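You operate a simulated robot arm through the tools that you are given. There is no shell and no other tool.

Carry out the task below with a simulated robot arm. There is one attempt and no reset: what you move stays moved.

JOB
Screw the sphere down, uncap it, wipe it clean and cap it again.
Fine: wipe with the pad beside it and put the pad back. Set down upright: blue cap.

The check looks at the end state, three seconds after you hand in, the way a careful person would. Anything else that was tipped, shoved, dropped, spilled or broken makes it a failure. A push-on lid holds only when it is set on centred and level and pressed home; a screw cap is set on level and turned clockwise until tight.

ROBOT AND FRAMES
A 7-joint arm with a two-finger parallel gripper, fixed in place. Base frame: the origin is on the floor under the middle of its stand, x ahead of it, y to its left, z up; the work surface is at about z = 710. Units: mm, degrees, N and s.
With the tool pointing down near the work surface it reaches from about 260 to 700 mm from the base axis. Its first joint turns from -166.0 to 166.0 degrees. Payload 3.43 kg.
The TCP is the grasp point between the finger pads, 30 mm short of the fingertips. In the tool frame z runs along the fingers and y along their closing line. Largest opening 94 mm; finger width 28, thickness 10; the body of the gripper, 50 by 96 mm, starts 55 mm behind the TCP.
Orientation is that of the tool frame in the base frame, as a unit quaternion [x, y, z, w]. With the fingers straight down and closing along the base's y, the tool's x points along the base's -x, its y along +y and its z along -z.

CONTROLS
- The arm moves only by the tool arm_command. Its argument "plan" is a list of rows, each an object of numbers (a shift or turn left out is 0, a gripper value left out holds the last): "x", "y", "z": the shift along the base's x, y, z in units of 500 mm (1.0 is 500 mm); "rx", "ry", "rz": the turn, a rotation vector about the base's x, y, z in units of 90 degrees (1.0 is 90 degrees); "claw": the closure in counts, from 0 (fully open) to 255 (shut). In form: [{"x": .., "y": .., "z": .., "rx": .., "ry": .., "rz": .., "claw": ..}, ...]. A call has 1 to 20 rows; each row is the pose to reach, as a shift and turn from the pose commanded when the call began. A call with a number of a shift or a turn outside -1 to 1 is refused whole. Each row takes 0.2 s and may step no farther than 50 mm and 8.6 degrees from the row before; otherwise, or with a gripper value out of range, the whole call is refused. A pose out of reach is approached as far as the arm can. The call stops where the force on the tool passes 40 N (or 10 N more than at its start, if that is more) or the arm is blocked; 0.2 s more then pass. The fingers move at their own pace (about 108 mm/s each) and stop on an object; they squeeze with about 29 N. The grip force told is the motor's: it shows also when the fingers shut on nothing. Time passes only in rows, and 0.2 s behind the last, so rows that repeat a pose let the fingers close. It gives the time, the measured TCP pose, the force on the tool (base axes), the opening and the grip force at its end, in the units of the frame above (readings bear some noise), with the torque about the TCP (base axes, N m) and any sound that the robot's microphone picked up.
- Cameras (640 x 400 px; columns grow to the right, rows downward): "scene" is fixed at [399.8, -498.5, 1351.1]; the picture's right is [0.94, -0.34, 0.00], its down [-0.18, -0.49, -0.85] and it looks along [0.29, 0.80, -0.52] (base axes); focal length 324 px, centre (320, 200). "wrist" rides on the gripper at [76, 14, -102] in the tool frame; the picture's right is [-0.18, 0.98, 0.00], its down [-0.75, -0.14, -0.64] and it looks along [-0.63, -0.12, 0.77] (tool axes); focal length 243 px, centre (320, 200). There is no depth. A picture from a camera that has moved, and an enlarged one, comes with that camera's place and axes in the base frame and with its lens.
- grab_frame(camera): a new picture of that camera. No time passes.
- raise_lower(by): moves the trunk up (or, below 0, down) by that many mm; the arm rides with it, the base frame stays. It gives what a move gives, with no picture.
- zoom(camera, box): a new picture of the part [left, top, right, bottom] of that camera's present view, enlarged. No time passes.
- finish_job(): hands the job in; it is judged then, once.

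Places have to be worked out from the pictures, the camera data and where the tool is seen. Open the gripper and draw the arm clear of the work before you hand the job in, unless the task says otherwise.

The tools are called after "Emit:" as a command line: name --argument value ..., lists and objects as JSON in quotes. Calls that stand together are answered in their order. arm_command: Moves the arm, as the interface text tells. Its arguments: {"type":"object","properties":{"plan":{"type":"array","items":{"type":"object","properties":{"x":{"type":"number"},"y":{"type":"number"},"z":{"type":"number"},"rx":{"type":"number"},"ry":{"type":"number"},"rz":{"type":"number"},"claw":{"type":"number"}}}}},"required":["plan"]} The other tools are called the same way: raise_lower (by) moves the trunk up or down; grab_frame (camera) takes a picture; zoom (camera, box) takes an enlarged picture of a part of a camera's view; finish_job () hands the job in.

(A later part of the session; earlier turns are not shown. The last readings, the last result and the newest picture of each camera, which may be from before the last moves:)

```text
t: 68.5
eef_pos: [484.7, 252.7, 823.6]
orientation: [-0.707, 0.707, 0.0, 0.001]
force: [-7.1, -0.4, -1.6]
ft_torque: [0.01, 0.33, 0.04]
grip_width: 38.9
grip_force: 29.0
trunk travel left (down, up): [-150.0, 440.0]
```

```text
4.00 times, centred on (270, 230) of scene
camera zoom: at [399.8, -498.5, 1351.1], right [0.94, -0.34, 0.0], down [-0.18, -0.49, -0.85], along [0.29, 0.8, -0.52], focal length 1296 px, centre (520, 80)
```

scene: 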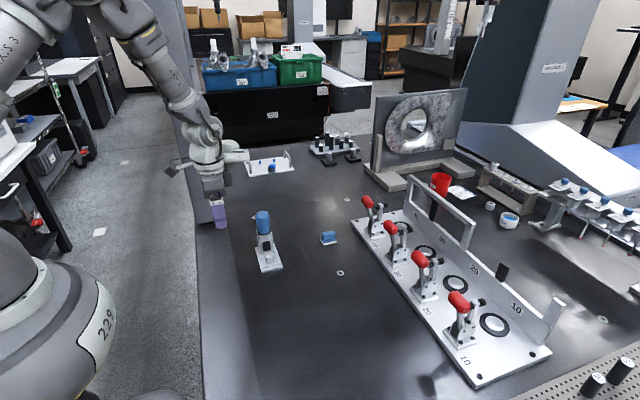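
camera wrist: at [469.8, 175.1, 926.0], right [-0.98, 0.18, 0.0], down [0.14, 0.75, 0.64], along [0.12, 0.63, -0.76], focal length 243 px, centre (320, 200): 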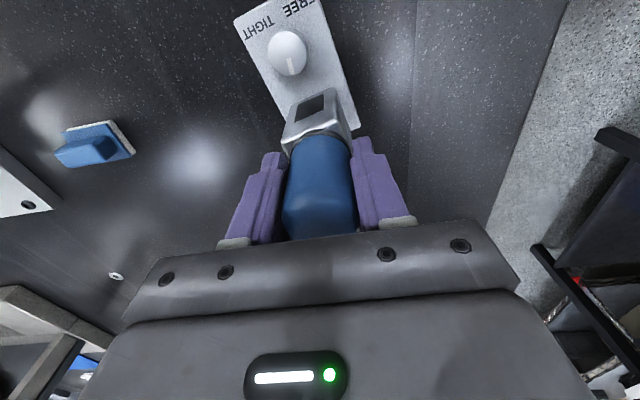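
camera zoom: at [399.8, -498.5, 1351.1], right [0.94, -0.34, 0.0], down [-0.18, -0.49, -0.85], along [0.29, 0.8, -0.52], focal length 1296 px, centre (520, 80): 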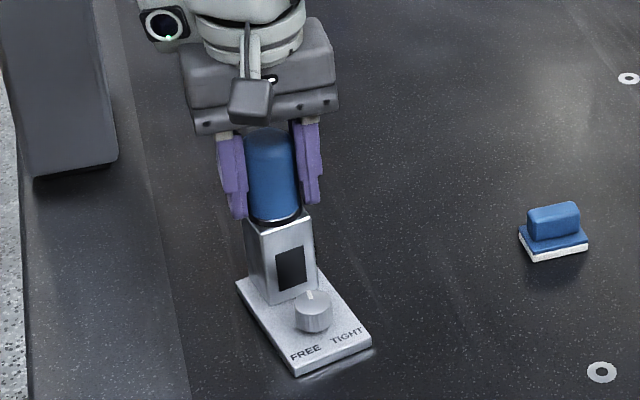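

The cap is gripped (38.9 mm). I relieve the sideways load slightly and pull straight up a few millimetres slowly, watching the force.

Emit:
arm_command --plan '[{"x": -0.0016}, {"x": -0.0016, "z": 0.002}, {"x": -0.0016, "z": 0.004}, {"x": -0.0016, "z": 0.006}]'

Emit:
zoom --camera "scene" --box '[250, 215, 290, 275]'

```text
t: 69.5
eef_pos: [486.3, 253.1, 827.0]
orientation: [-0.706, 0.708, 0.0, 0.002]
force: [1.3, 0.0, 0.7]
ft_torque: [-0.01, 0.02, 0.02]
grip_width: 38.3
grip_force: 29.0
trunk travel left (down, up): [-150.0, 440.0]
```

```text
6.67 times, centred on (270, 245) of scene
camera zoom: at [399.8, -498.5, 1351.1], right [0.94, -0.34, 0.0], down [-0.18, -0.49, -0.85], along [0.29, 0.8, -0.52], focal length 2160 px, centre (653, -100)
```

zoom: 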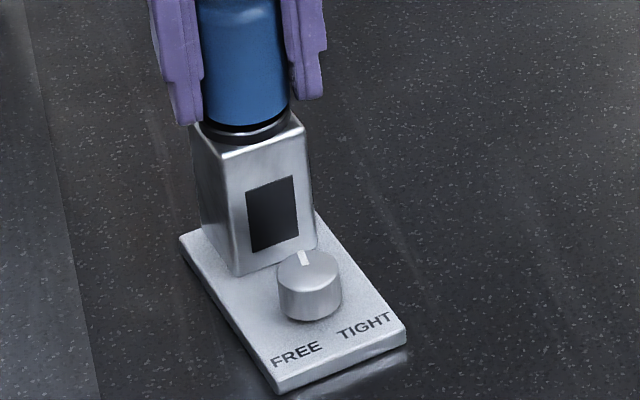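

The cap came free with hardly any force (a gap shows above the black collar). I lift it straight up 90 mm and look at what's underneath.

Emit:
arm_command --plan '[{"z": 0.01}, {"z": 0.03}, {"z": 0.06}, {"z": 0.1}, {"z": 0.14}, {"z": 0.18}, {"z": 0.2}, {"z": 0.2}]'

Emit:
zoom --camera "scene" --box '[220, 160, 320, 280]'

Emit:
grab_frame --camera "wrist"

```text
t: 71.3
eef_pos: [484.6, 251.8, 926.0]
orientation: [-0.706, 0.708, 0.001, 0.002]
force: [1.0, -0.3, 0.1]
ft_torque: [0.01, 0.02, 0.0]
grip_width: 38.2
grip_force: 29.0
trunk travel left (down, up): [-150.0, 440.0]
```

```text
3.33 times, centred on (270, 220) of scene
camera zoom: at [399.8, -498.5, 1351.1], right [0.94, -0.34, 0.0], down [-0.18, -0.49, -0.85], along [0.29, 0.8, -0.52], focal length 1080 px, centre (487, 133)
```

zoom: 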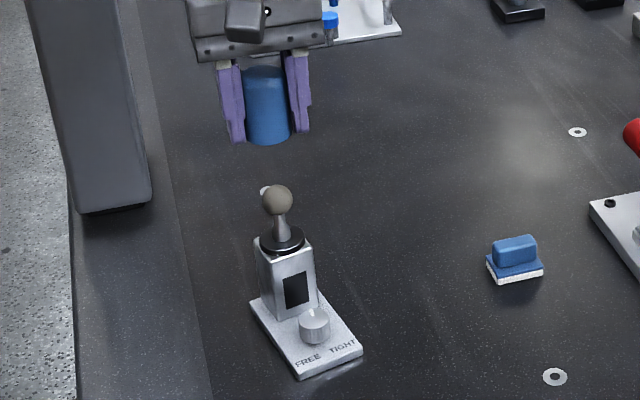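

```text
taken
camera wrist: at [469.6, 175.1, 1029.2], right [-0.98, 0.19, 0.0], down [0.14, 0.75, 0.64], along [0.12, 0.63, -0.76], focal length 243 px, centre (320, 200)
```

wrist: 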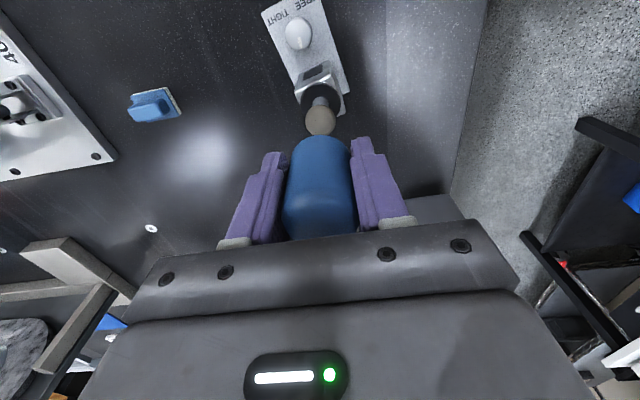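

Under the cap is a dull brownish sphere on a stem with a black collar. I zoom in to see whether it is seated and dirty.

Emit:
zoom --camera "scene" --box '[252, 210, 282, 240]'

Emit:
zoom --camera "wrist" --box '[280, 50, 370, 150]'

Emit:
zoom --camera "scene" --box '[245, 205, 300, 275]'

```text
13.33 times, centred on (267, 225) of scene
camera zoom: at [399.8, -498.5, 1351.1], right [0.94, -0.34, 0.0], down [-0.18, -0.49, -0.85], along [0.29, 0.8, -0.52], focal length 4319 px, centre (1027, -133)
```

zoom: 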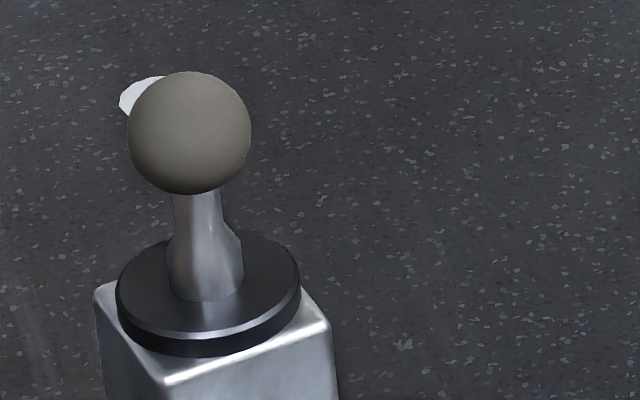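

```text
4.00 times, centred on (325, 100) of wrist
camera zoom: at [469.6, 175.1, 1029.2], right [-0.98, 0.19, 0.0], down [0.14, 0.75, 0.64], along [0.12, 0.63, -0.76], focal length 970 px, centre (300, 600)
```

zoom: 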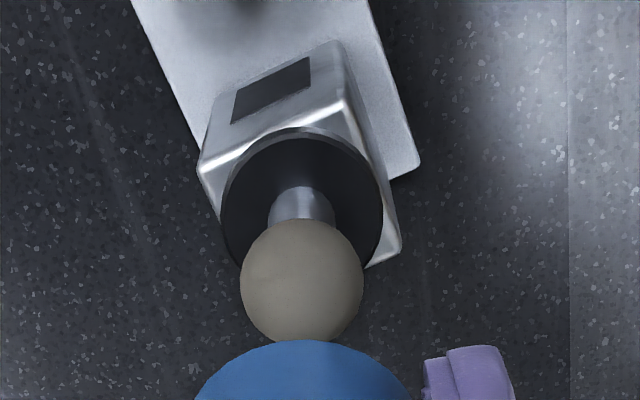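

```text
5.71 times, centred on (272, 240) of scene
camera zoom: at [399.8, -498.5, 1351.1], right [0.94, -0.34, 0.0], down [-0.18, -0.49, -0.85], along [0.29, 0.8, -0.52], focal length 1851 px, centre (591, -29)
```

zoom: 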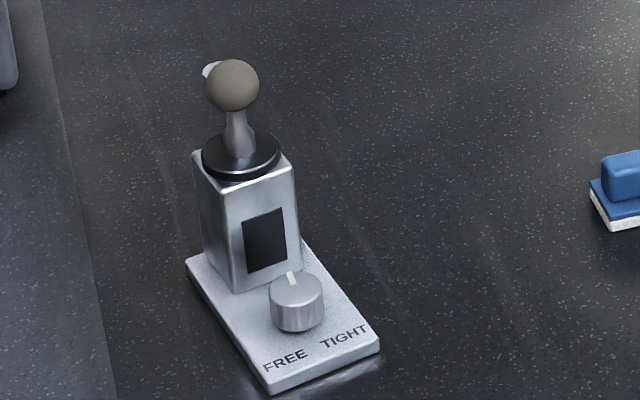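

The sphere (Ø≈27 mm, centre z≈834) stands upright on its stem, dull with dirt. I carry the cap over to a free spot at about (600, 150) and lower it near the table.

Emit:
arm_command --plan '[{"x": 0.04, "y": -0.035, "z": 0.0}, {"x": 0.1, "y": -0.09, "z": 0.0}, {"x": 0.16, "y": -0.14, "z": 0.0}, {"x": 0.21, "y": -0.185, "z": -0.02}, {"x": 0.2308, "y": -0.2036, "z": -0.08}, {"x": 0.2308, "y": -0.2036, "z": -0.16}, {"x": 0.2308, "y": -0.2036, "z": -0.24}, {"x": 0.2308, "y": -0.2036, "z": -0.3}, {"x": 0.2308, "y": -0.2036, "z": -0.33}, {"x": 0.2308, "y": -0.2036, "z": -0.33}]'

Emit:
zoom --camera "scene" --box '[250, 200, 370, 300]'

Emit:
grab_frame --camera "wrist"

```text
t: 73.5
eef_pos: [600.4, 151.3, 760.3]
orientation: [-0.706, 0.708, 0.001, 0.001]
force: [-0.1, 0.3, 0.5]
ft_torque: [-0.01, -0.03, -0.03]
grip_width: 38.1
grip_force: 29.0
trunk travel left (down, up): [-150.0, 440.0]
```

```text
4.00 times, centred on (310, 250) of scene
camera zoom: at [399.8, -498.5, 1351.1], right [0.94, -0.34, 0.0], down [-0.18, -0.49, -0.85], along [0.29, 0.8, -0.52], focal length 1296 px, centre (360, 0)
```

zoom: 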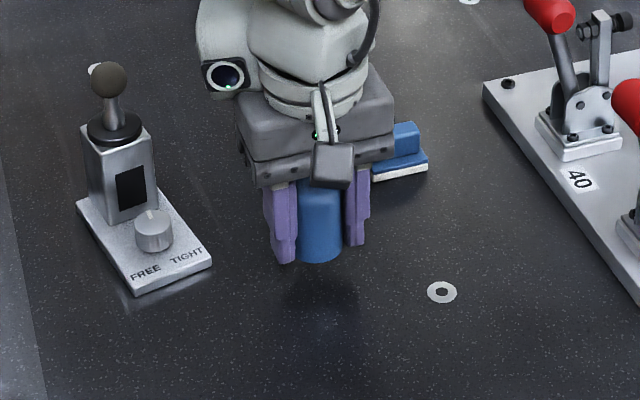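

```text
taken
camera wrist: at [586.3, 72.9, 863.2], right [-0.98, 0.19, 0.0], down [0.14, 0.75, 0.64], along [0.12, 0.63, -0.76], focal length 243 px, centre (320, 200)
```

wrist: 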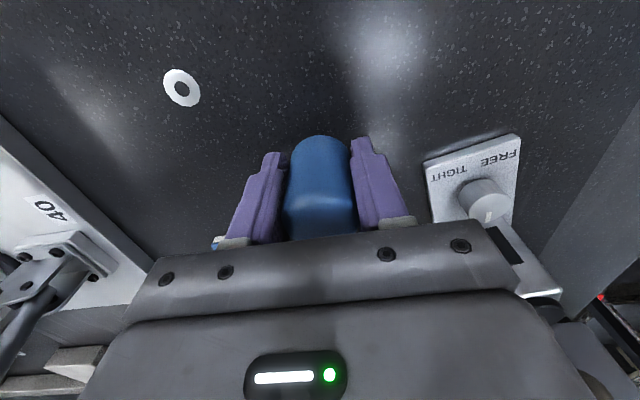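

The cap hangs about 15 mm over a clear patch of table. I lower it slowly and read the force.

Emit:
arm_command --plan '[{"z": -0.006}, {"z": -0.012}, {"z": -0.018}, {"z": -0.022}, {"z": -0.024}, {"z": -0.026}]'

Emit:
zoom --camera "scene" --box '[290, 230, 340, 280]'

```text
t: 75.0
eef_pos: [600.2, 149.9, 747.7]
orientation: [-0.706, 0.708, 0.0, 0.002]
force: [-0.6, 0.6, -0.6]
ft_torque: [0.0, -0.03, 0.0]
grip_width: 38.5
grip_force: 29.6
trunk travel left (down, up): [-150.0, 440.0]
```

```text
8.00 times, centred on (315, 255) of scene
camera zoom: at [399.8, -498.5, 1351.1], right [0.94, -0.34, 0.0], down [-0.18, -0.49, -0.85], along [0.29, 0.8, -0.52], focal length 2592 px, centre (360, -240)
```

zoom: 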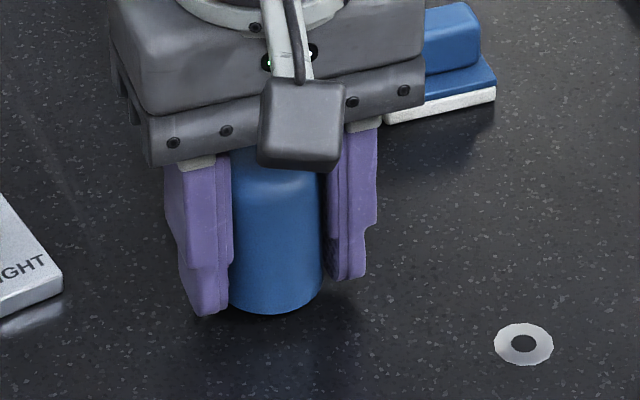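

Not yet touching (no force), with the cap just above the table. I lower further in 0.5–1 mm steps.

Emit:
arm_command --plan '[{"z": -0.002}, {"z": -0.003}, {"z": -0.004}, {"z": -0.005}]'

```text
t: 76.0
eef_pos: [599.2, 149.4, 744.5]
orientation: [-0.707, 0.707, 0.001, 0.002]
force: [0.3, 0.8, -0.1]
ft_torque: [-0.02, 0.0, 0.03]
grip_width: 38.3
grip_force: 28.6
trunk travel left (down, up): [-150.0, 440.0]
```

Emit:
arm_command --plan '[{"z": -0.001}, {"z": -0.002}, {"z": -0.003}, {"z": -0.003}]'

Emit:
zoom --camera "scene" --box '[290, 230, 340, 280]'

```text
t: 77.0
eef_pos: [600.3, 149.7, 745.2]
orientation: [-0.707, 0.708, 0.0, 0.002]
force: [0.9, -0.4, -0.8]
ft_torque: [-0.01, -0.02, -0.01]
grip_width: 38.4
grip_force: 29.3
trunk travel left (down, up): [-150.0, 440.0]
```

```text
8.00 times, centred on (315, 255) of scene
camera zoom: at [399.8, -498.5, 1351.1], right [0.94, -0.34, 0.0], down [-0.18, -0.49, -0.85], along [0.29, 0.8, -0.52], focal length 2592 px, centre (360, -240)
```

zoom: 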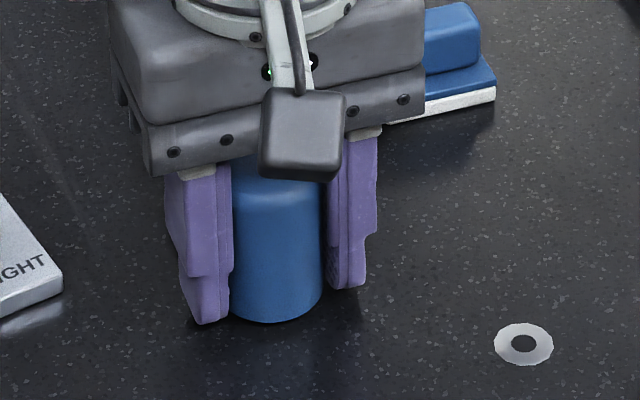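

Still no contact force. I continue down in half-millimetre steps.

Emit:
arm_command --plan '[{"z": -0.001}, {"z": -0.002}, {"z": -0.003}, {"z": -0.003}, {"z": -0.003}]'

Emit:
zoom --camera "scene" --box '[298, 255, 328, 280]'

```text
t: 78.2
eef_pos: [600.2, 150.1, 741.6]
orientation: [0.707, -0.707, -0.001, -0.002]
force: [-0.2, 0.7, 0.4]
ft_torque: [0.0, -0.03, 0.0]
grip_width: 38.4
grip_force: 29.0
trunk travel left (down, up): [-150.0, 440.0]
```

```text
16.00 times, centred on (313, 268) of scene
camera zoom: at [399.8, -498.5, 1351.1], right [0.94, -0.34, 0.0], down [-0.18, -0.49, -0.85], along [0.29, 0.8, -0.52], focal length 5183 px, centre (432, -880)
```

zoom: 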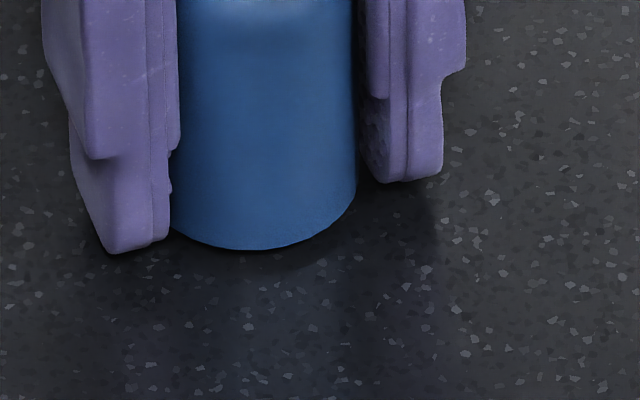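

Still free; only about 1–3 mm should be left. I continue down half a millimetre at a time.

Emit:
arm_command --plan '[{"z": -0.001}, {"z": -0.002}, {"z": -0.002}, {"z": -0.002}]'

```text
t: 79.2
eef_pos: [599.9, 149.5, 742.1]
orientation: [-0.707, 0.707, 0.0, 0.002]
force: [-0.3, 0.6, 0.0]
ft_torque: [-0.02, -0.01, -0.02]
grip_width: 38.1
grip_force: 28.8
trunk travel left (down, up): [-150.0, 440.0]
```

Emit:
arm_command --plan '[{"z": -0.001}, {"z": -0.002}, {"z": -0.002}, {"z": -0.002}]'

Emit:
zoom --camera "scene" --box '[298, 255, 328, 280]'

```text
t: 80.2
eef_pos: [600.2, 149.9, 740.5]
orientation: [-0.706, 0.708, 0.0, 0.001]
force: [-0.4, -0.3, 0.4]
ft_torque: [0.03, 0.03, 0.02]
grip_width: 38.5
grip_force: 29.1
trunk travel left (down, up): [-150.0, 440.0]
```

```text
16.00 times, centred on (313, 268) of scene
camera zoom: at [399.8, -498.5, 1351.1], right [0.94, -0.34, 0.0], down [-0.18, -0.49, -0.85], along [0.29, 0.8, -0.52], focal length 5183 px, centre (432, -880)
```

zoom: 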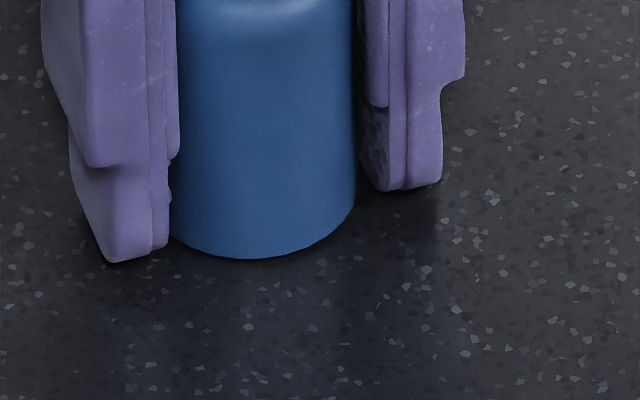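

Emit:
arm_command --plan '[{"z": -0.001}, {"z": -0.002}, {"z": -0.002}, {"z": -0.002}]'

```text
t: 81.2
eef_pos: [599.5, 150.9, 738.1]
orientation: [-0.707, 0.708, 0.001, 0.002]
force: [-0.5, -0.4, 9.6]
ft_torque: [-0.14, 0.25, -0.01]
grip_width: 38.6
grip_force: 29.5
trunk travel left (down, up): [-150.0, 440.0]
```

About 10 N, and the torque puts the contact at the left fingertip's corner: the fingertips are on the table with the cap's rim at about the same level. I look closely before releasing.

Emit:
zoom --camera "scene" --box '[298, 255, 328, 280]'

Emit:
zoom --camera "wrist" --box '[230, 110, 410, 240]'

```text
16.00 times, centred on (313, 268) of scene
camera zoom: at [399.8, -498.5, 1351.1], right [0.94, -0.34, 0.0], down [-0.18, -0.49, -0.85], along [0.29, 0.8, -0.52], focal length 5183 px, centre (432, -880)
```

zoom: 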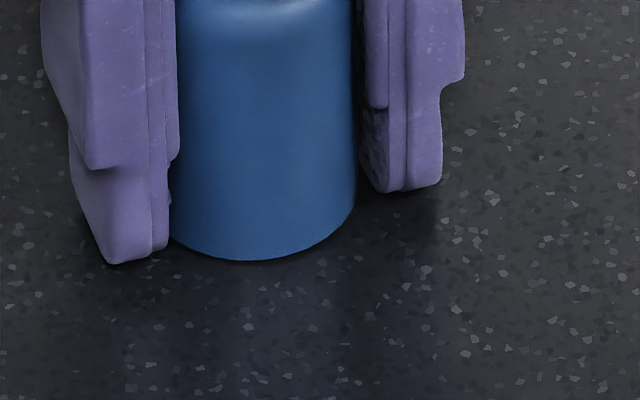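

```text
3.08 times, centred on (320, 175) of wrist
camera zoom: at [584.9, 73.2, 843.0], right [-0.98, 0.19, 0.0], down [0.14, 0.75, 0.65], along [0.12, 0.63, -0.76], focal length 746 px, centre (320, 277)
```

zoom: 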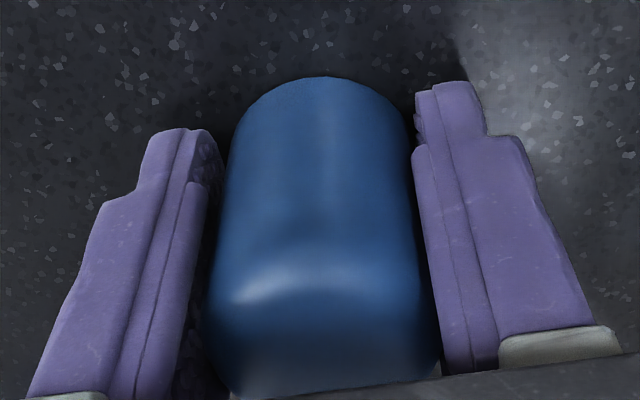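

The cap's rim is essentially on the table. I lift half a millimetre, open to about 60 mm, and rise straight up.

Emit:
arm_command --plan '[{"z": 0.001}, {"z": 0.001, "claw": 92}, {"z": 0.001}, {"z": 0.001}, {"z": 0.03}, {"z": 0.09}, {"z": 0.16}, {"z": 0.24}, {"z": 0.3}, {"z": 0.34}, {"z": 0.34}]'

Emit:
grab_frame --camera "wrist"

Emit:
zoom --camera "scene" --box '[230, 190, 370, 300]'

```text
t: 83.5
eef_pos: [599.5, 150.6, 910.3]
orientation: [-0.707, 0.707, 0.001, 0.002]
force: [-0.4, 1.0, 0.3]
ft_torque: [-0.01, -0.02, 0.04]
grip_width: 60.2
grip_force: 0.1
trunk travel left (down, up): [-150.0, 440.0]
```

```text
taken
camera wrist: at [585.2, 73.9, 1012.5], right [-0.98, 0.19, 0.0], down [0.14, 0.75, 0.64], along [0.12, 0.63, -0.76], focal length 243 px, centre (320, 200)
```

wrist: 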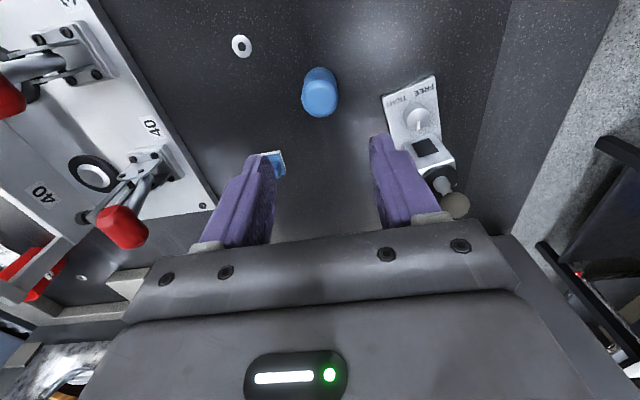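

```text
3.64 times, centred on (300, 245) of scene
camera zoom: at [399.8, -498.5, 1351.1], right [0.94, -0.34, 0.0], down [-0.18, -0.49, -0.85], along [0.29, 0.8, -0.52], focal length 1178 px, centre (393, 36)
```

zoom: 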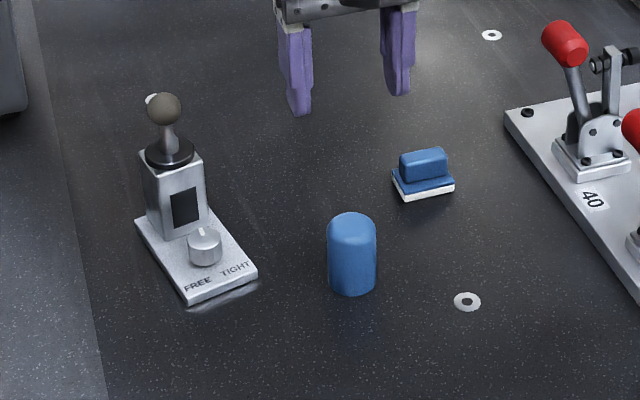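

The cap stands upright at about (600, 150). The device itself is turned about 13° from how it was, so I'll square it up: I move above the plate's front end, yawed to match the plate, to look and then straddle the plate edges.

Emit:
arm_command --plan '[{"x": -0.05, "y": 0.01, "z": 0.0, "rz": 0.03, "claw": 0}, {"x": -0.1, "y": 0.03, "z": 0.0, "rz": 0.07}, {"x": -0.15, "y": 0.05, "z": -0.02, "rz": 0.11}, {"x": -0.2, "y": 0.0628, "z": -0.06, "rz": 0.15}, {"x": -0.2, "y": 0.0628, "z": -0.1, "rz": 0.15}, {"x": -0.2, "y": 0.0628, "z": -0.1, "rz": 0.15}]'

Emit:
grab_frame --camera "wrist"

Emit:
zoom --camera "wrist" --box '[240, 50, 400, 190]'

Emit:
zoom --camera "scene" --box '[220, 180, 340, 290]'

```text
t: 85.0
eef_pos: [501.9, 181.1, 857.8]
orientation: [0.785, -0.62, 0.0, -0.001]
force: [0.1, -0.3, 0.7]
ft_torque: [-0.01, 0.01, 0.0]
grip_width: 94.0
grip_force: 0.1
trunk travel left (down, up): [-150.0, 440.0]
```

```text
taken
camera wrist: at [504.1, 104.1, 961.7], right [-1.0, -0.05, 0.0], down [-0.04, 0.76, 0.65], along [-0.03, 0.64, -0.76], focal length 243 px, centre (320, 200)
```

wrist: 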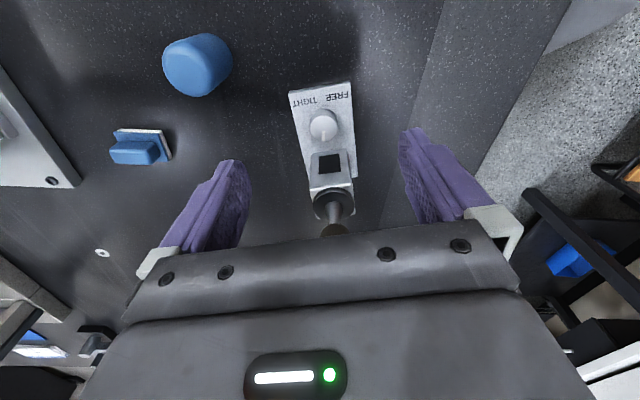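

```text
2.86 times, centred on (320, 120) of wrist
camera zoom: at [504.1, 104.1, 961.7], right [-1.0, -0.05, 0.0], down [-0.04, 0.76, 0.65], along [-0.03, 0.64, -0.76], focal length 693 px, centre (320, 429)
```

zoom: 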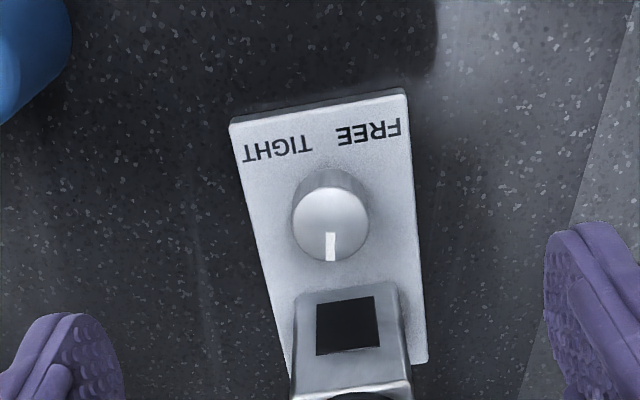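

```text
3.64 times, centred on (280, 235) of scene
camera zoom: at [399.8, -498.5, 1351.1], right [0.94, -0.34, 0.0], down [-0.18, -0.49, -0.85], along [0.29, 0.8, -0.52], focal length 1178 px, centre (466, 73)
```

zoom: 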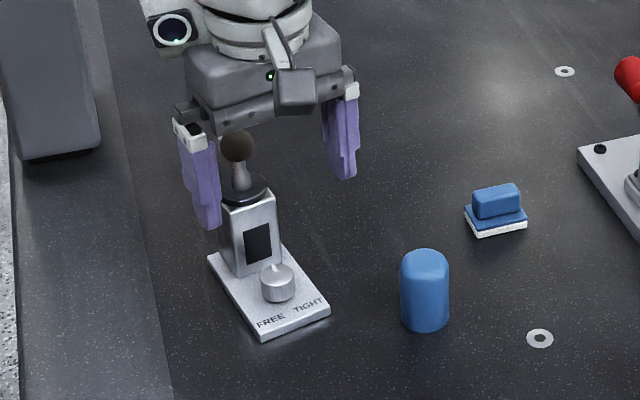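

Plate yaw measures about 13° with its centre near (490, 220) versus (500, 224) originally. I descend with open fingers straddling the plate's front half, tips about 3 mm above the table.

Emit:
arm_command --plan '[{"x": -0.0048, "z": -0.05}, {"x": -0.0048, "z": -0.12}, {"x": -0.0048, "z": -0.18}, {"x": -0.0048, "z": -0.215}, {"x": -0.0048, "z": -0.23}, {"x": -0.0048, "z": -0.23}]'

Emit:
grab_frame --camera "wrist"

Emit:
zoom --camera "scene" --box '[220, 180, 340, 290]'

```text
t: 86.3
eef_pos: [497.0, 183.5, 744.5]
orientation: [0.785, -0.619, 0.0, -0.002]
force: [0.2, -0.7, 1.1]
ft_torque: [0.03, -0.03, 0.02]
grip_width: 94.1
grip_force: 0.1
trunk travel left (down, up): [-150.0, 440.0]
```

```text
taken
camera wrist: at [501.1, 103.9, 847.1], right [-1.0, -0.05, 0.0], down [-0.04, 0.76, 0.64], along [-0.03, 0.64, -0.76], focal length 243 px, centre (320, 200)
```

wrist: 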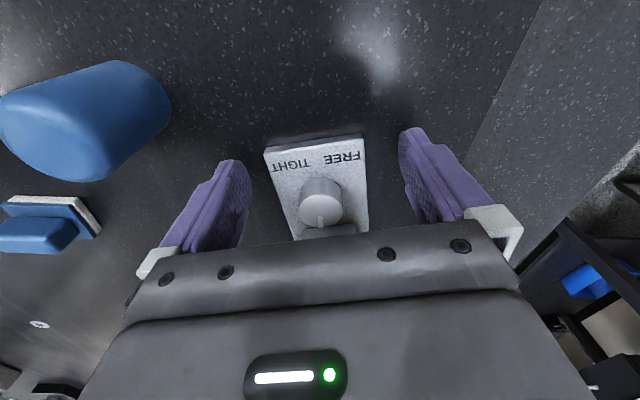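

```text
3.64 times, centred on (280, 235) of scene
camera zoom: at [399.8, -498.5, 1351.1], right [0.94, -0.34, 0.0], down [-0.18, -0.49, -0.85], along [0.29, 0.8, -0.52], focal length 1178 px, centre (466, 73)
```

zoom: 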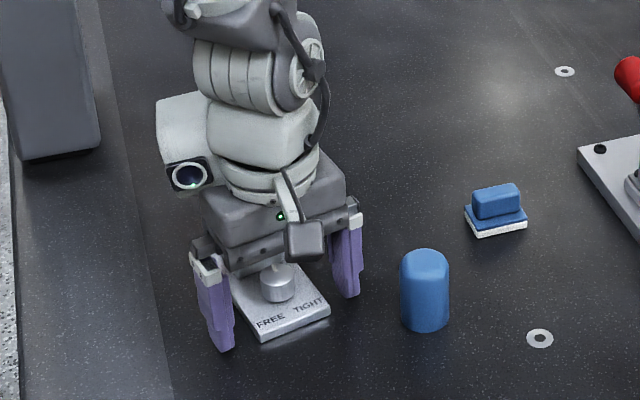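

No contact, and the plate lies centred between the fingers. I close on its sides.

Emit:
arm_command --plan '[{"claw": 80}, {"claw": 80}, {"claw": 255}, {"claw": 255}, {"claw": 255}]'

Emit:
grab_frame --camera "wrist"

```text
t: 87.5
eef_pos: [500.2, 182.0, 745.0]
orientation: [0.785, -0.619, 0.0, -0.004]
force: [20.0, 2.0, 7.6]
ft_torque: [1.18, -1.11, -0.67]
grip_width: 60.0
grip_force: 28.9
trunk travel left (down, up): [-150.0, 440.0]
```

```text
taken
camera wrist: at [503.3, 103.9, 847.6], right [-1.0, -0.05, 0.0], down [-0.04, 0.76, 0.65], along [-0.03, 0.65, -0.76], focal length 243 px, centre (320, 200)
```

wrist: 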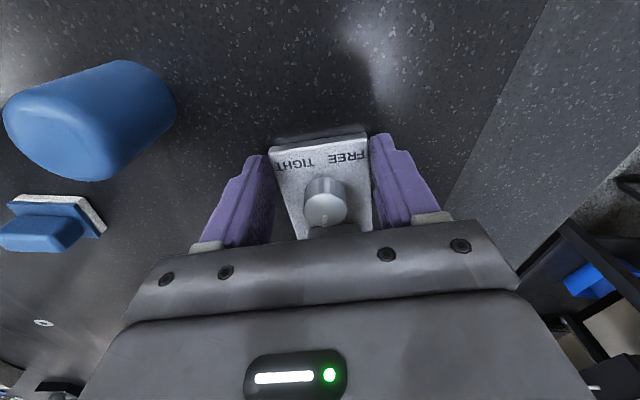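

The plate is held (60.0 mm wide) but with a 20 N side load; I shift +2.5 mm along x to relax it.

Emit:
arm_command --plan '[{"x": 0.003, "y": 0.0005}, {"x": 0.005, "y": 0.001}, {"x": 0.005, "y": 0.001}]'

```text
t: 88.3
eef_pos: [499.8, 182.6, 744.7]
orientation: [0.785, -0.62, -0.001, -0.002]
force: [14.8, 1.6, 17.5]
ft_torque: [1.44, -0.57, -0.46]
grip_width: 59.7
grip_force: 28.6
trunk travel left (down, up): [-150.0, 440.0]
```

Emit:
arm_command --plan '[{"x": 0.002, "z": 0.001}, {"x": 0.004, "z": 0.002}, {"x": 0.004, "z": 0.002}, {"x": 0.004, "z": 0.002}]'

Emit:
zoom --camera "scene" --box '[230, 190, 330, 290]'

```text
t: 89.3
eef_pos: [501.6, 182.4, 744.4]
orientation: [0.786, -0.619, -0.001, -0.001]
force: [-2.3, 1.2, 6.4]
ft_torque: [2.06, -0.18, -0.14]
grip_width: 59.8
grip_force: 29.1
trunk travel left (down, up): [-150.0, 440.0]
```

```text
4.00 times, centred on (280, 240) of scene
camera zoom: at [399.8, -498.5, 1351.1], right [0.94, -0.34, 0.0], down [-0.18, -0.49, -0.85], along [0.29, 0.8, -0.52], focal length 1296 px, centre (480, 40)
```

zoom: 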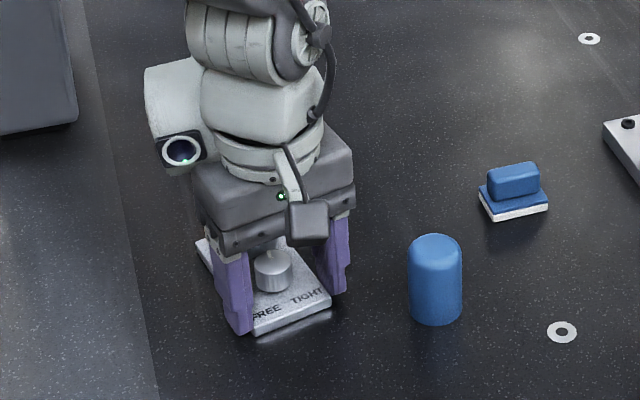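

The side load is gone. Only a pure rotation of about −13° about this grip is needed to bring the device back to its original pose; I try the first 4° slowly.

Emit:
arm_command --plan '[{"rz": -0.011}, {"rz": -0.022}, {"rz": -0.033}, {"rz": -0.044}, {"rz": -0.044}]'

Emit:
zoom --camera "wrist" --box '[240, 110, 400, 240]'

Emit:
zoom --camera "scene" --box '[230, 190, 330, 290]'

```text
t: 90.5
eef_pos: [500.4, 181.1, 745.8]
orientation: [0.763, -0.646, 0.001, -0.001]
force: [-15.7, -8.8, -0.3]
ft_torque: [2.09, -1.1, 2.14]
grip_width: 60.6
grip_force: 29.1
trunk travel left (down, up): [-150.0, 440.0]
```

```text
3.08 times, centred on (320, 175) of wrist
camera zoom: at [498.7, 102.5, 848.7], right [-1.0, 0.02, 0.0], down [0.02, 0.76, 0.64], along [0.01, 0.64, -0.76], focal length 746 px, centre (320, 277)
```

zoom: 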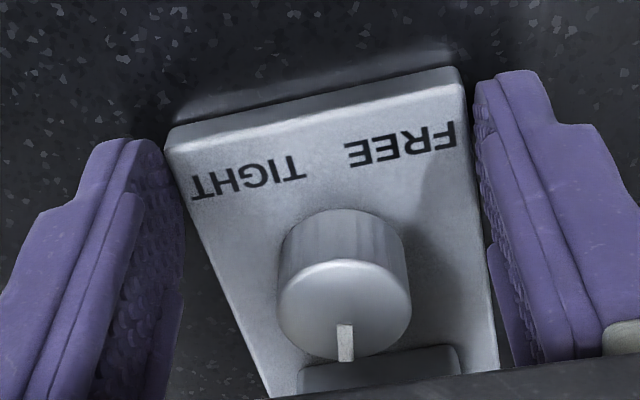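

```text
4.00 times, centred on (280, 240) of scene
camera zoom: at [399.8, -498.5, 1351.1], right [0.94, -0.34, 0.0], down [-0.18, -0.49, -0.85], along [0.29, 0.8, -0.52], focal length 1296 px, centre (480, 40)
```

zoom: 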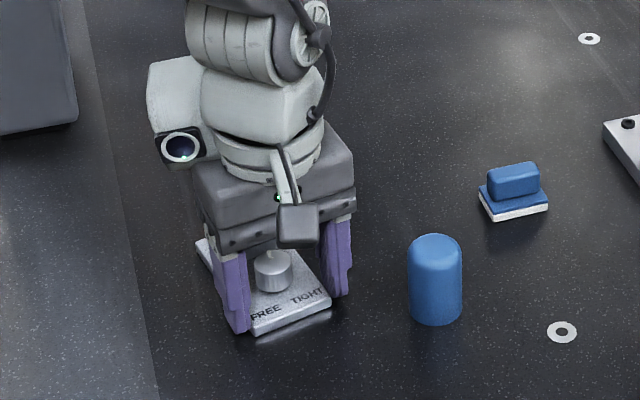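

The device resists and the torques (≈2 N·m) suggest my gripper body is also bearing on the post/sphere behind it. I stop this, open the fingers and rise straight up.

Emit:
arm_command --plan '[{"claw": 80}, {"claw": 60}, {"claw": 60}]'

```text
t: 91.3
eef_pos: [502.3, 180.7, 746.3]
orientation: [0.763, -0.647, -0.001, -0.005]
force: [-1.8, -10.1, 13.7]
ft_torque: [1.92, 0.12, 0.35]
grip_width: 71.9
grip_force: 0.0
trunk travel left (down, up): [-150.0, 440.0]
```

Indeed the contact persists with fingers open: a part of the wrist about 65 mm behind and 90 mm above the TCP is touching the sphere. I back away in −y and +z at once.

Emit:
arm_command --plan '[{"y": -0.01, "z": 0.006}, {"y": -0.025, "z": 0.02}, {"y": -0.03, "z": 0.06}, {"y": -0.04, "z": 0.12}, {"y": -0.05, "z": 0.2}, {"y": -0.06, "z": 0.28}, {"y": -0.06, "z": 0.28}]'

Emit:
grab_frame --camera "wrist"

Emit:
zoom --camera "scene" --box '[230, 190, 330, 290]'

```text
t: 93.0
eef_pos: [502.3, 152.0, 885.6]
orientation: [0.763, -0.646, -0.001, -0.002]
force: [0.2, -0.2, 0.6]
ft_torque: [0.02, 0.02, 0.01]
grip_width: 71.8
grip_force: 0.1
trunk travel left (down, up): [-150.0, 440.0]
```

```text
taken
camera wrist: at [500.6, 74.3, 988.0], right [-1.0, 0.02, 0.0], down [0.01, 0.76, 0.65], along [0.01, 0.64, -0.76], focal length 243 px, centre (320, 200)
```

wrist: 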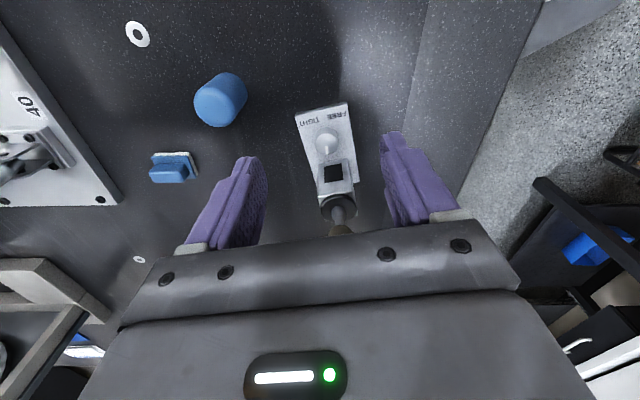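

```text
4.00 times, centred on (280, 240) of scene
camera zoom: at [399.8, -498.5, 1351.1], right [0.94, -0.34, 0.0], down [-0.18, -0.49, -0.85], along [0.29, 0.8, -0.52], focal length 1296 px, centre (480, 40)
```

zoom: 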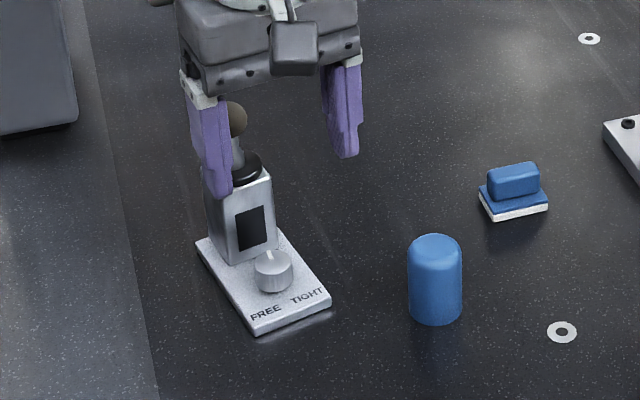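

The sphere and device still stand; I'll straighten the device later with a tilted grip, which has proven clear. Next is the wiping pad near (695, 245): I swing the tool back toward yaw 0 while moving over toward it, at safe height.

Emit:
arm_command --plan '[{"x": 0.0, "y": -0.02, "z": 0.02, "rz": -0.08, "claw": 0}, {"x": 0.02, "y": -0.02, "z": 0.03, "rz": -0.165}, {"x": 0.05, "y": -0.02, "z": 0.03, "rz": -0.25}, {"x": 0.08, "y": 0.0, "z": 0.03, "rz": -0.335}, {"x": 0.11, "y": 0.03, "z": 0.03, "rz": -0.42}, {"x": 0.14, "y": 0.06, "z": 0.03, "rz": -0.505}, {"x": 0.16, "y": 0.09, "z": 0.03, "rz": -0.59}, {"x": 0.18, "y": 0.12, "z": 0.03, "rz": -0.675}, {"x": 0.2, "y": 0.15, "z": 0.03, "rz": -0.76}, {"x": 0.2, "y": 0.17, "z": 0.03, "rz": -0.845}, {"x": 0.2, "y": 0.18, "z": 0.03, "rz": -0.93}, {"x": 0.2, "y": 0.186, "z": 0.03, "rz": -1.0}, {"x": 0.2, "y": 0.186, "z": 0.03, "rz": -1.0}]'

Emit:
grab_frame --camera "wrist"

Emit:
zoom --camera "scene" --box '[230, 190, 330, 290]'

```text
t: 95.8
eef_pos: [602.8, 245.4, 901.4]
orientation: [-0.082, 0.997, 0.0, 0.002]
force: [-0.1, 0.6, 0.5]
ft_torque: [0.0, 0.01, -0.03]
grip_width: 94.2
grip_force: 0.0
trunk travel left (down, up): [-150.0, 440.0]
```

```text
taken
camera wrist: at [524.1, 246.8, 1003.1], right [0.02, 1.0, 0.0], down [0.76, -0.02, 0.64], along [0.64, -0.02, -0.76], focal length 243 px, centre (320, 200)
```

wrist: 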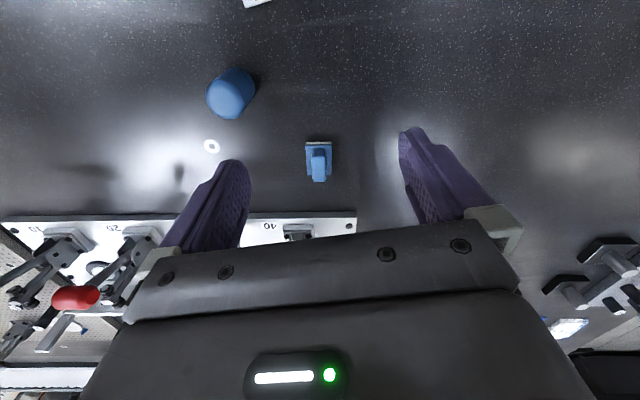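

```text
4.00 times, centred on (280, 240) of scene
camera zoom: at [399.8, -498.5, 1351.1], right [0.94, -0.34, 0.0], down [-0.18, -0.49, -0.85], along [0.29, 0.8, -0.52], focal length 1296 px, centre (480, 40)
```

zoom: 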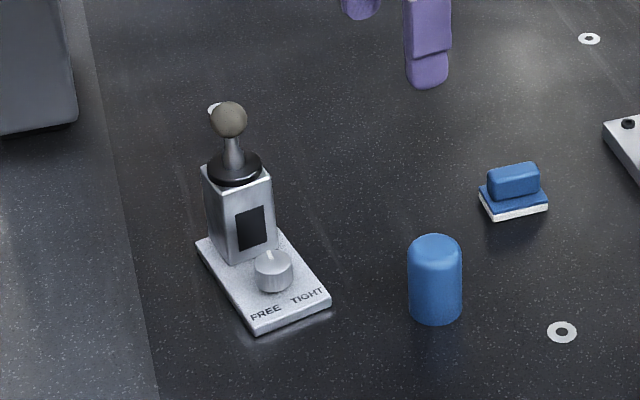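

The device and sphere look intact and upright. I zoom on the pad from this view.

Emit:
zoom --camera "wrist" --box '[290, 125, 350, 195]'

Emit:
zoom --camera "scene" --box '[310, 220, 350, 250]'

Emit:
zoom --camera "scene" --box '[255, 205, 285, 240]'

```text
5.71 times, centred on (320, 160) of wrist
camera zoom: at [524.1, 246.8, 1003.1], right [0.02, 1.0, 0.0], down [0.76, -0.02, 0.64], along [0.64, -0.02, -0.76], focal length 1386 px, centre (320, 429)
```

zoom: 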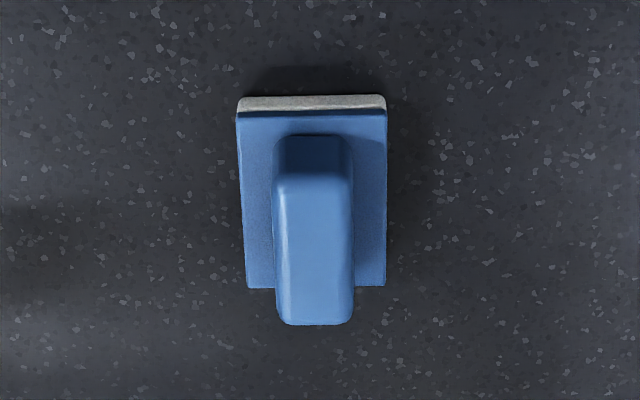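

```text
13.33 times, centred on (330, 235) of scene
camera zoom: at [399.8, -498.5, 1351.1], right [0.94, -0.34, 0.0], down [-0.18, -0.49, -0.85], along [0.29, 0.8, -0.52], focal length 4319 px, centre (187, -267)
```

zoom: 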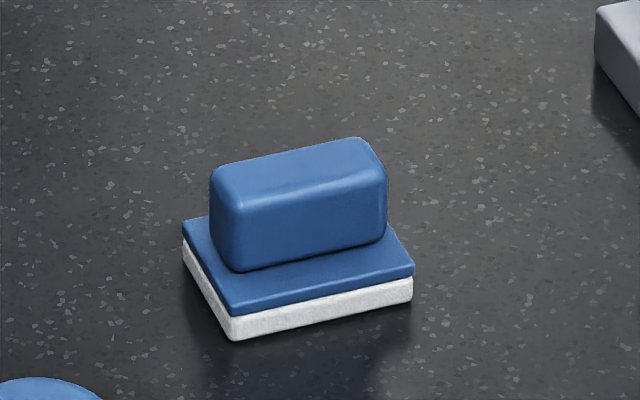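

```text
11.43 times, centred on (270, 222) of scene
camera zoom: at [399.8, -498.5, 1351.1], right [0.94, -0.34, 0.0], down [-0.18, -0.49, -0.85], along [0.29, 0.8, -0.52], focal length 3702 px, centre (891, -57)
```

zoom: 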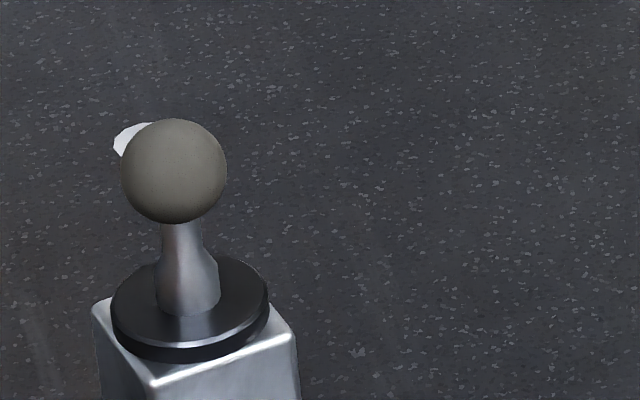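

Pad: centre about (693, 245), aligned with the axes, base top z≈716.5, handle ≈40×18 mm, top z≈735. It lies beyond the straight-down reach, so I'll bring the tool to yaw 0 and tilt it 20° outward to reach it.

Emit:
arm_command --plan '[{"rz": -0.053}, {"rz": -0.1056}, {"rz": -0.1056}]'

Emit:
arm_command --plan '[{"x": 0.03, "z": -0.03, "ry": -0.08}, {"x": 0.07, "z": -0.07, "ry": -0.15}, {"x": 0.11, "z": -0.11, "ry": -0.2222}, {"x": 0.15, "z": -0.15, "ry": -0.2222}, {"x": 0.16, "z": -0.19, "ry": -0.2222}, {"x": 0.16, "z": -0.19, "ry": -0.2222}, {"x": 0.16, "z": -0.19, "ry": -0.2222}]'

Emit:
grab_frame --camera "wrist"

Emit:
zoom --camera "scene" --box '[260, 180, 380, 280]'

```text
t: 96.5
eef_pos: [602.8, 246.1, 901.4]
orientation: [0.0, 1.0, -0.001, 0.002]
force: [0.4, -0.2, 0.4]
ft_torque: [-0.02, 0.0, -0.03]
grip_width: 94.2
grip_force: 0.1
trunk travel left (down, up): [-150.0, 440.0]
```

```text
t: 98.2
eef_pos: [682.7, 244.2, 805.1]
orientation: [0.0, 0.985, 0.0, 0.175]
force: [-0.1, 0.2, 0.2]
ft_torque: [0.03, 0.01, -0.02]
grip_width: 94.0
grip_force: 0.0
trunk travel left (down, up): [-150.0, 440.0]
```

```text
taken
camera wrist: at [574.9, 258.8, 876.3], right [0.17, 0.98, 0.06], down [0.49, -0.14, 0.86], along [0.86, -0.12, -0.5], focal length 243 px, centre (320, 200)
```

wrist: 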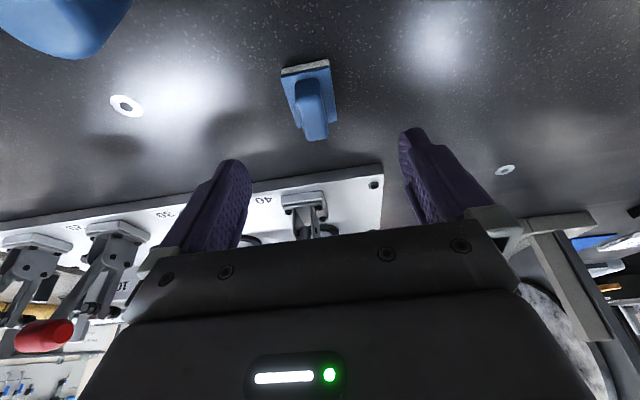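

```text
4.00 times, centred on (320, 230) of scene
camera zoom: at [399.8, -498.5, 1351.1], right [0.94, -0.34, 0.0], down [-0.18, -0.49, -0.85], along [0.29, 0.8, -0.52], focal length 1296 px, centre (320, 80)
```

zoom: 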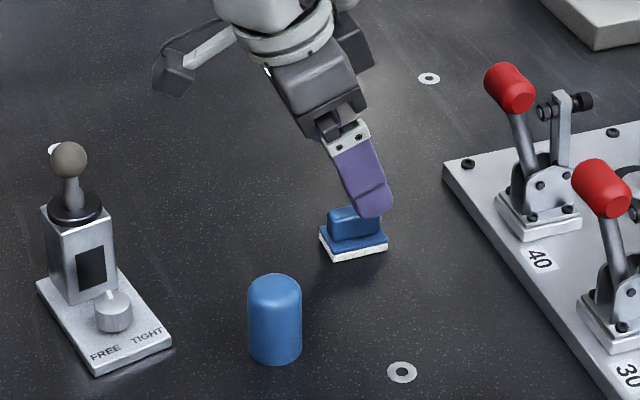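

The tilted pose reaches. I zoom on the pad in the wrist view to compute its position in the tool frame.

Emit:
zoom --camera "wrist" --box '[260, 40, 360, 160]'

```text
3.33 times, centred on (310, 100) of wrist
camera zoom: at [574.9, 258.8, 876.3], right [0.17, 0.98, 0.06], down [0.49, -0.14, 0.86], along [0.86, -0.12, -0.5], focal length 809 px, centre (353, 533)
```

zoom: 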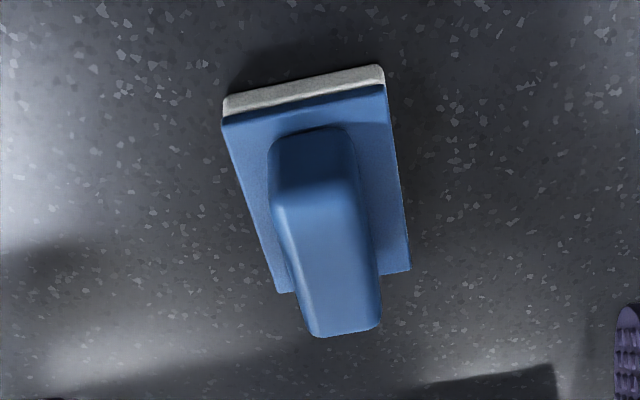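

Handle centre is near (697, 244), nearly centred between the fingers. I lower around it, keeping the fingertips about 3 mm above the pad's base, before closing.

Emit:
arm_command --plan '[{"x": 0.0116, "y": -0.001, "z": -0.04}, {"x": 0.0116, "y": -0.001, "z": -0.07}, {"x": 0.0116, "y": -0.001, "z": -0.09}, {"x": 0.0116, "y": -0.001, "z": -0.103}, {"x": 0.0116, "y": -0.001, "z": -0.103}]'

Emit:
zoom --camera "wrist" --box '[220, 50, 420, 240]'

Emit:
zoom --camera "scene" --box '[305, 205, 355, 255]'

```text
t: 99.3
eef_pos: [687.5, 244.9, 753.4]
orientation: [0.0, 0.984, -0.002, 0.176]
force: [-0.8, -0.1, 0.4]
ft_torque: [-0.03, -0.01, 0.03]
grip_width: 94.0
grip_force: 0.0
trunk travel left (down, up): [-150.0, 440.0]
```

```text
2.11 times, centred on (320, 145) of wrist
camera zoom: at [581.3, 258.8, 823.9], right [0.17, 0.98, 0.06], down [0.49, -0.14, 0.86], along [0.86, -0.12, -0.5], focal length 511 px, centre (320, 316)
```

zoom: 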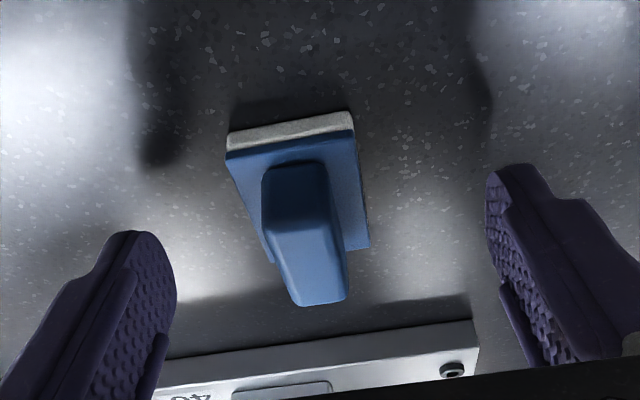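

```text
8.00 times, centred on (330, 230) of scene
camera zoom: at [399.8, -498.5, 1351.1], right [0.94, -0.34, 0.0], down [-0.18, -0.49, -0.85], along [0.29, 0.8, -0.52], focal length 2592 px, centre (240, -40)
```

zoom: 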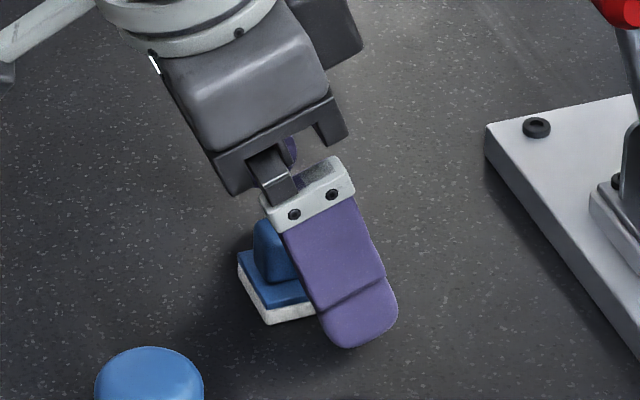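

The handle is about 2 mm toward −y of the finger centre. I shift (+2, −2) mm and close on it gently.

Emit:
arm_command --plan '[{"x": 0.004, "y": -0.004}, {"x": 0.004, "y": -0.004, "claw": 170}, {"x": 0.004, "y": -0.004, "claw": 170}, {"x": 0.004, "y": -0.004, "claw": 255}, {"x": 0.004, "y": -0.004}, {"x": 0.004, "y": -0.004}]'

Emit:
zoom --camera "wrist" --box '[220, 50, 420, 240]'

Emit:
zoom --camera "scene" --box '[305, 205, 355, 255]'

```text
t: 100.8
eef_pos: [689.6, 243.6, 751.9]
orientation: [0.0, 0.985, -0.002, 0.175]
force: [-0.4, -0.1, 0.0]
ft_torque: [-0.04, -0.02, 0.0]
grip_width: 32.8
grip_force: 28.6
trunk travel left (down, up): [-150.0, 440.0]
```

```text
2.11 times, centred on (320, 145) of wrist
camera zoom: at [583.0, 256.9, 824.1], right [0.17, 0.98, 0.06], down [0.49, -0.14, 0.86], along [0.86, -0.12, -0.5], focal length 511 px, centre (320, 316)
```

zoom: 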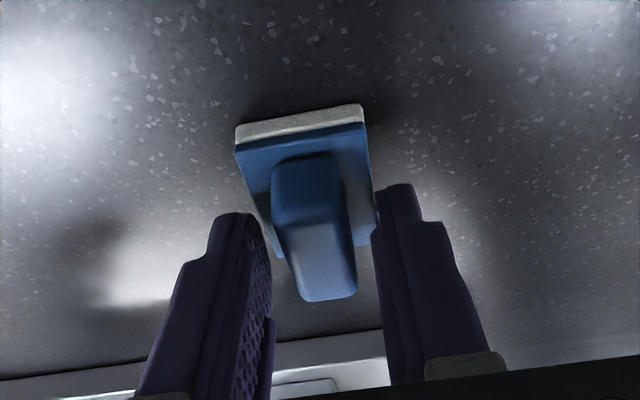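

```text
8.00 times, centred on (330, 230) of scene
camera zoom: at [399.8, -498.5, 1351.1], right [0.94, -0.34, 0.0], down [-0.18, -0.49, -0.85], along [0.29, 0.8, -0.52], focal length 2592 px, centre (240, -40)
```

zoom: 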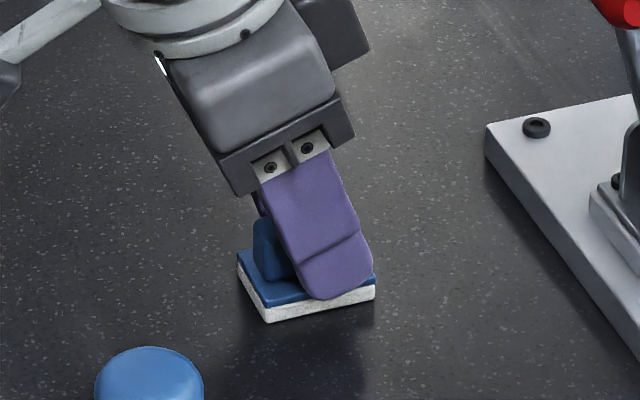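

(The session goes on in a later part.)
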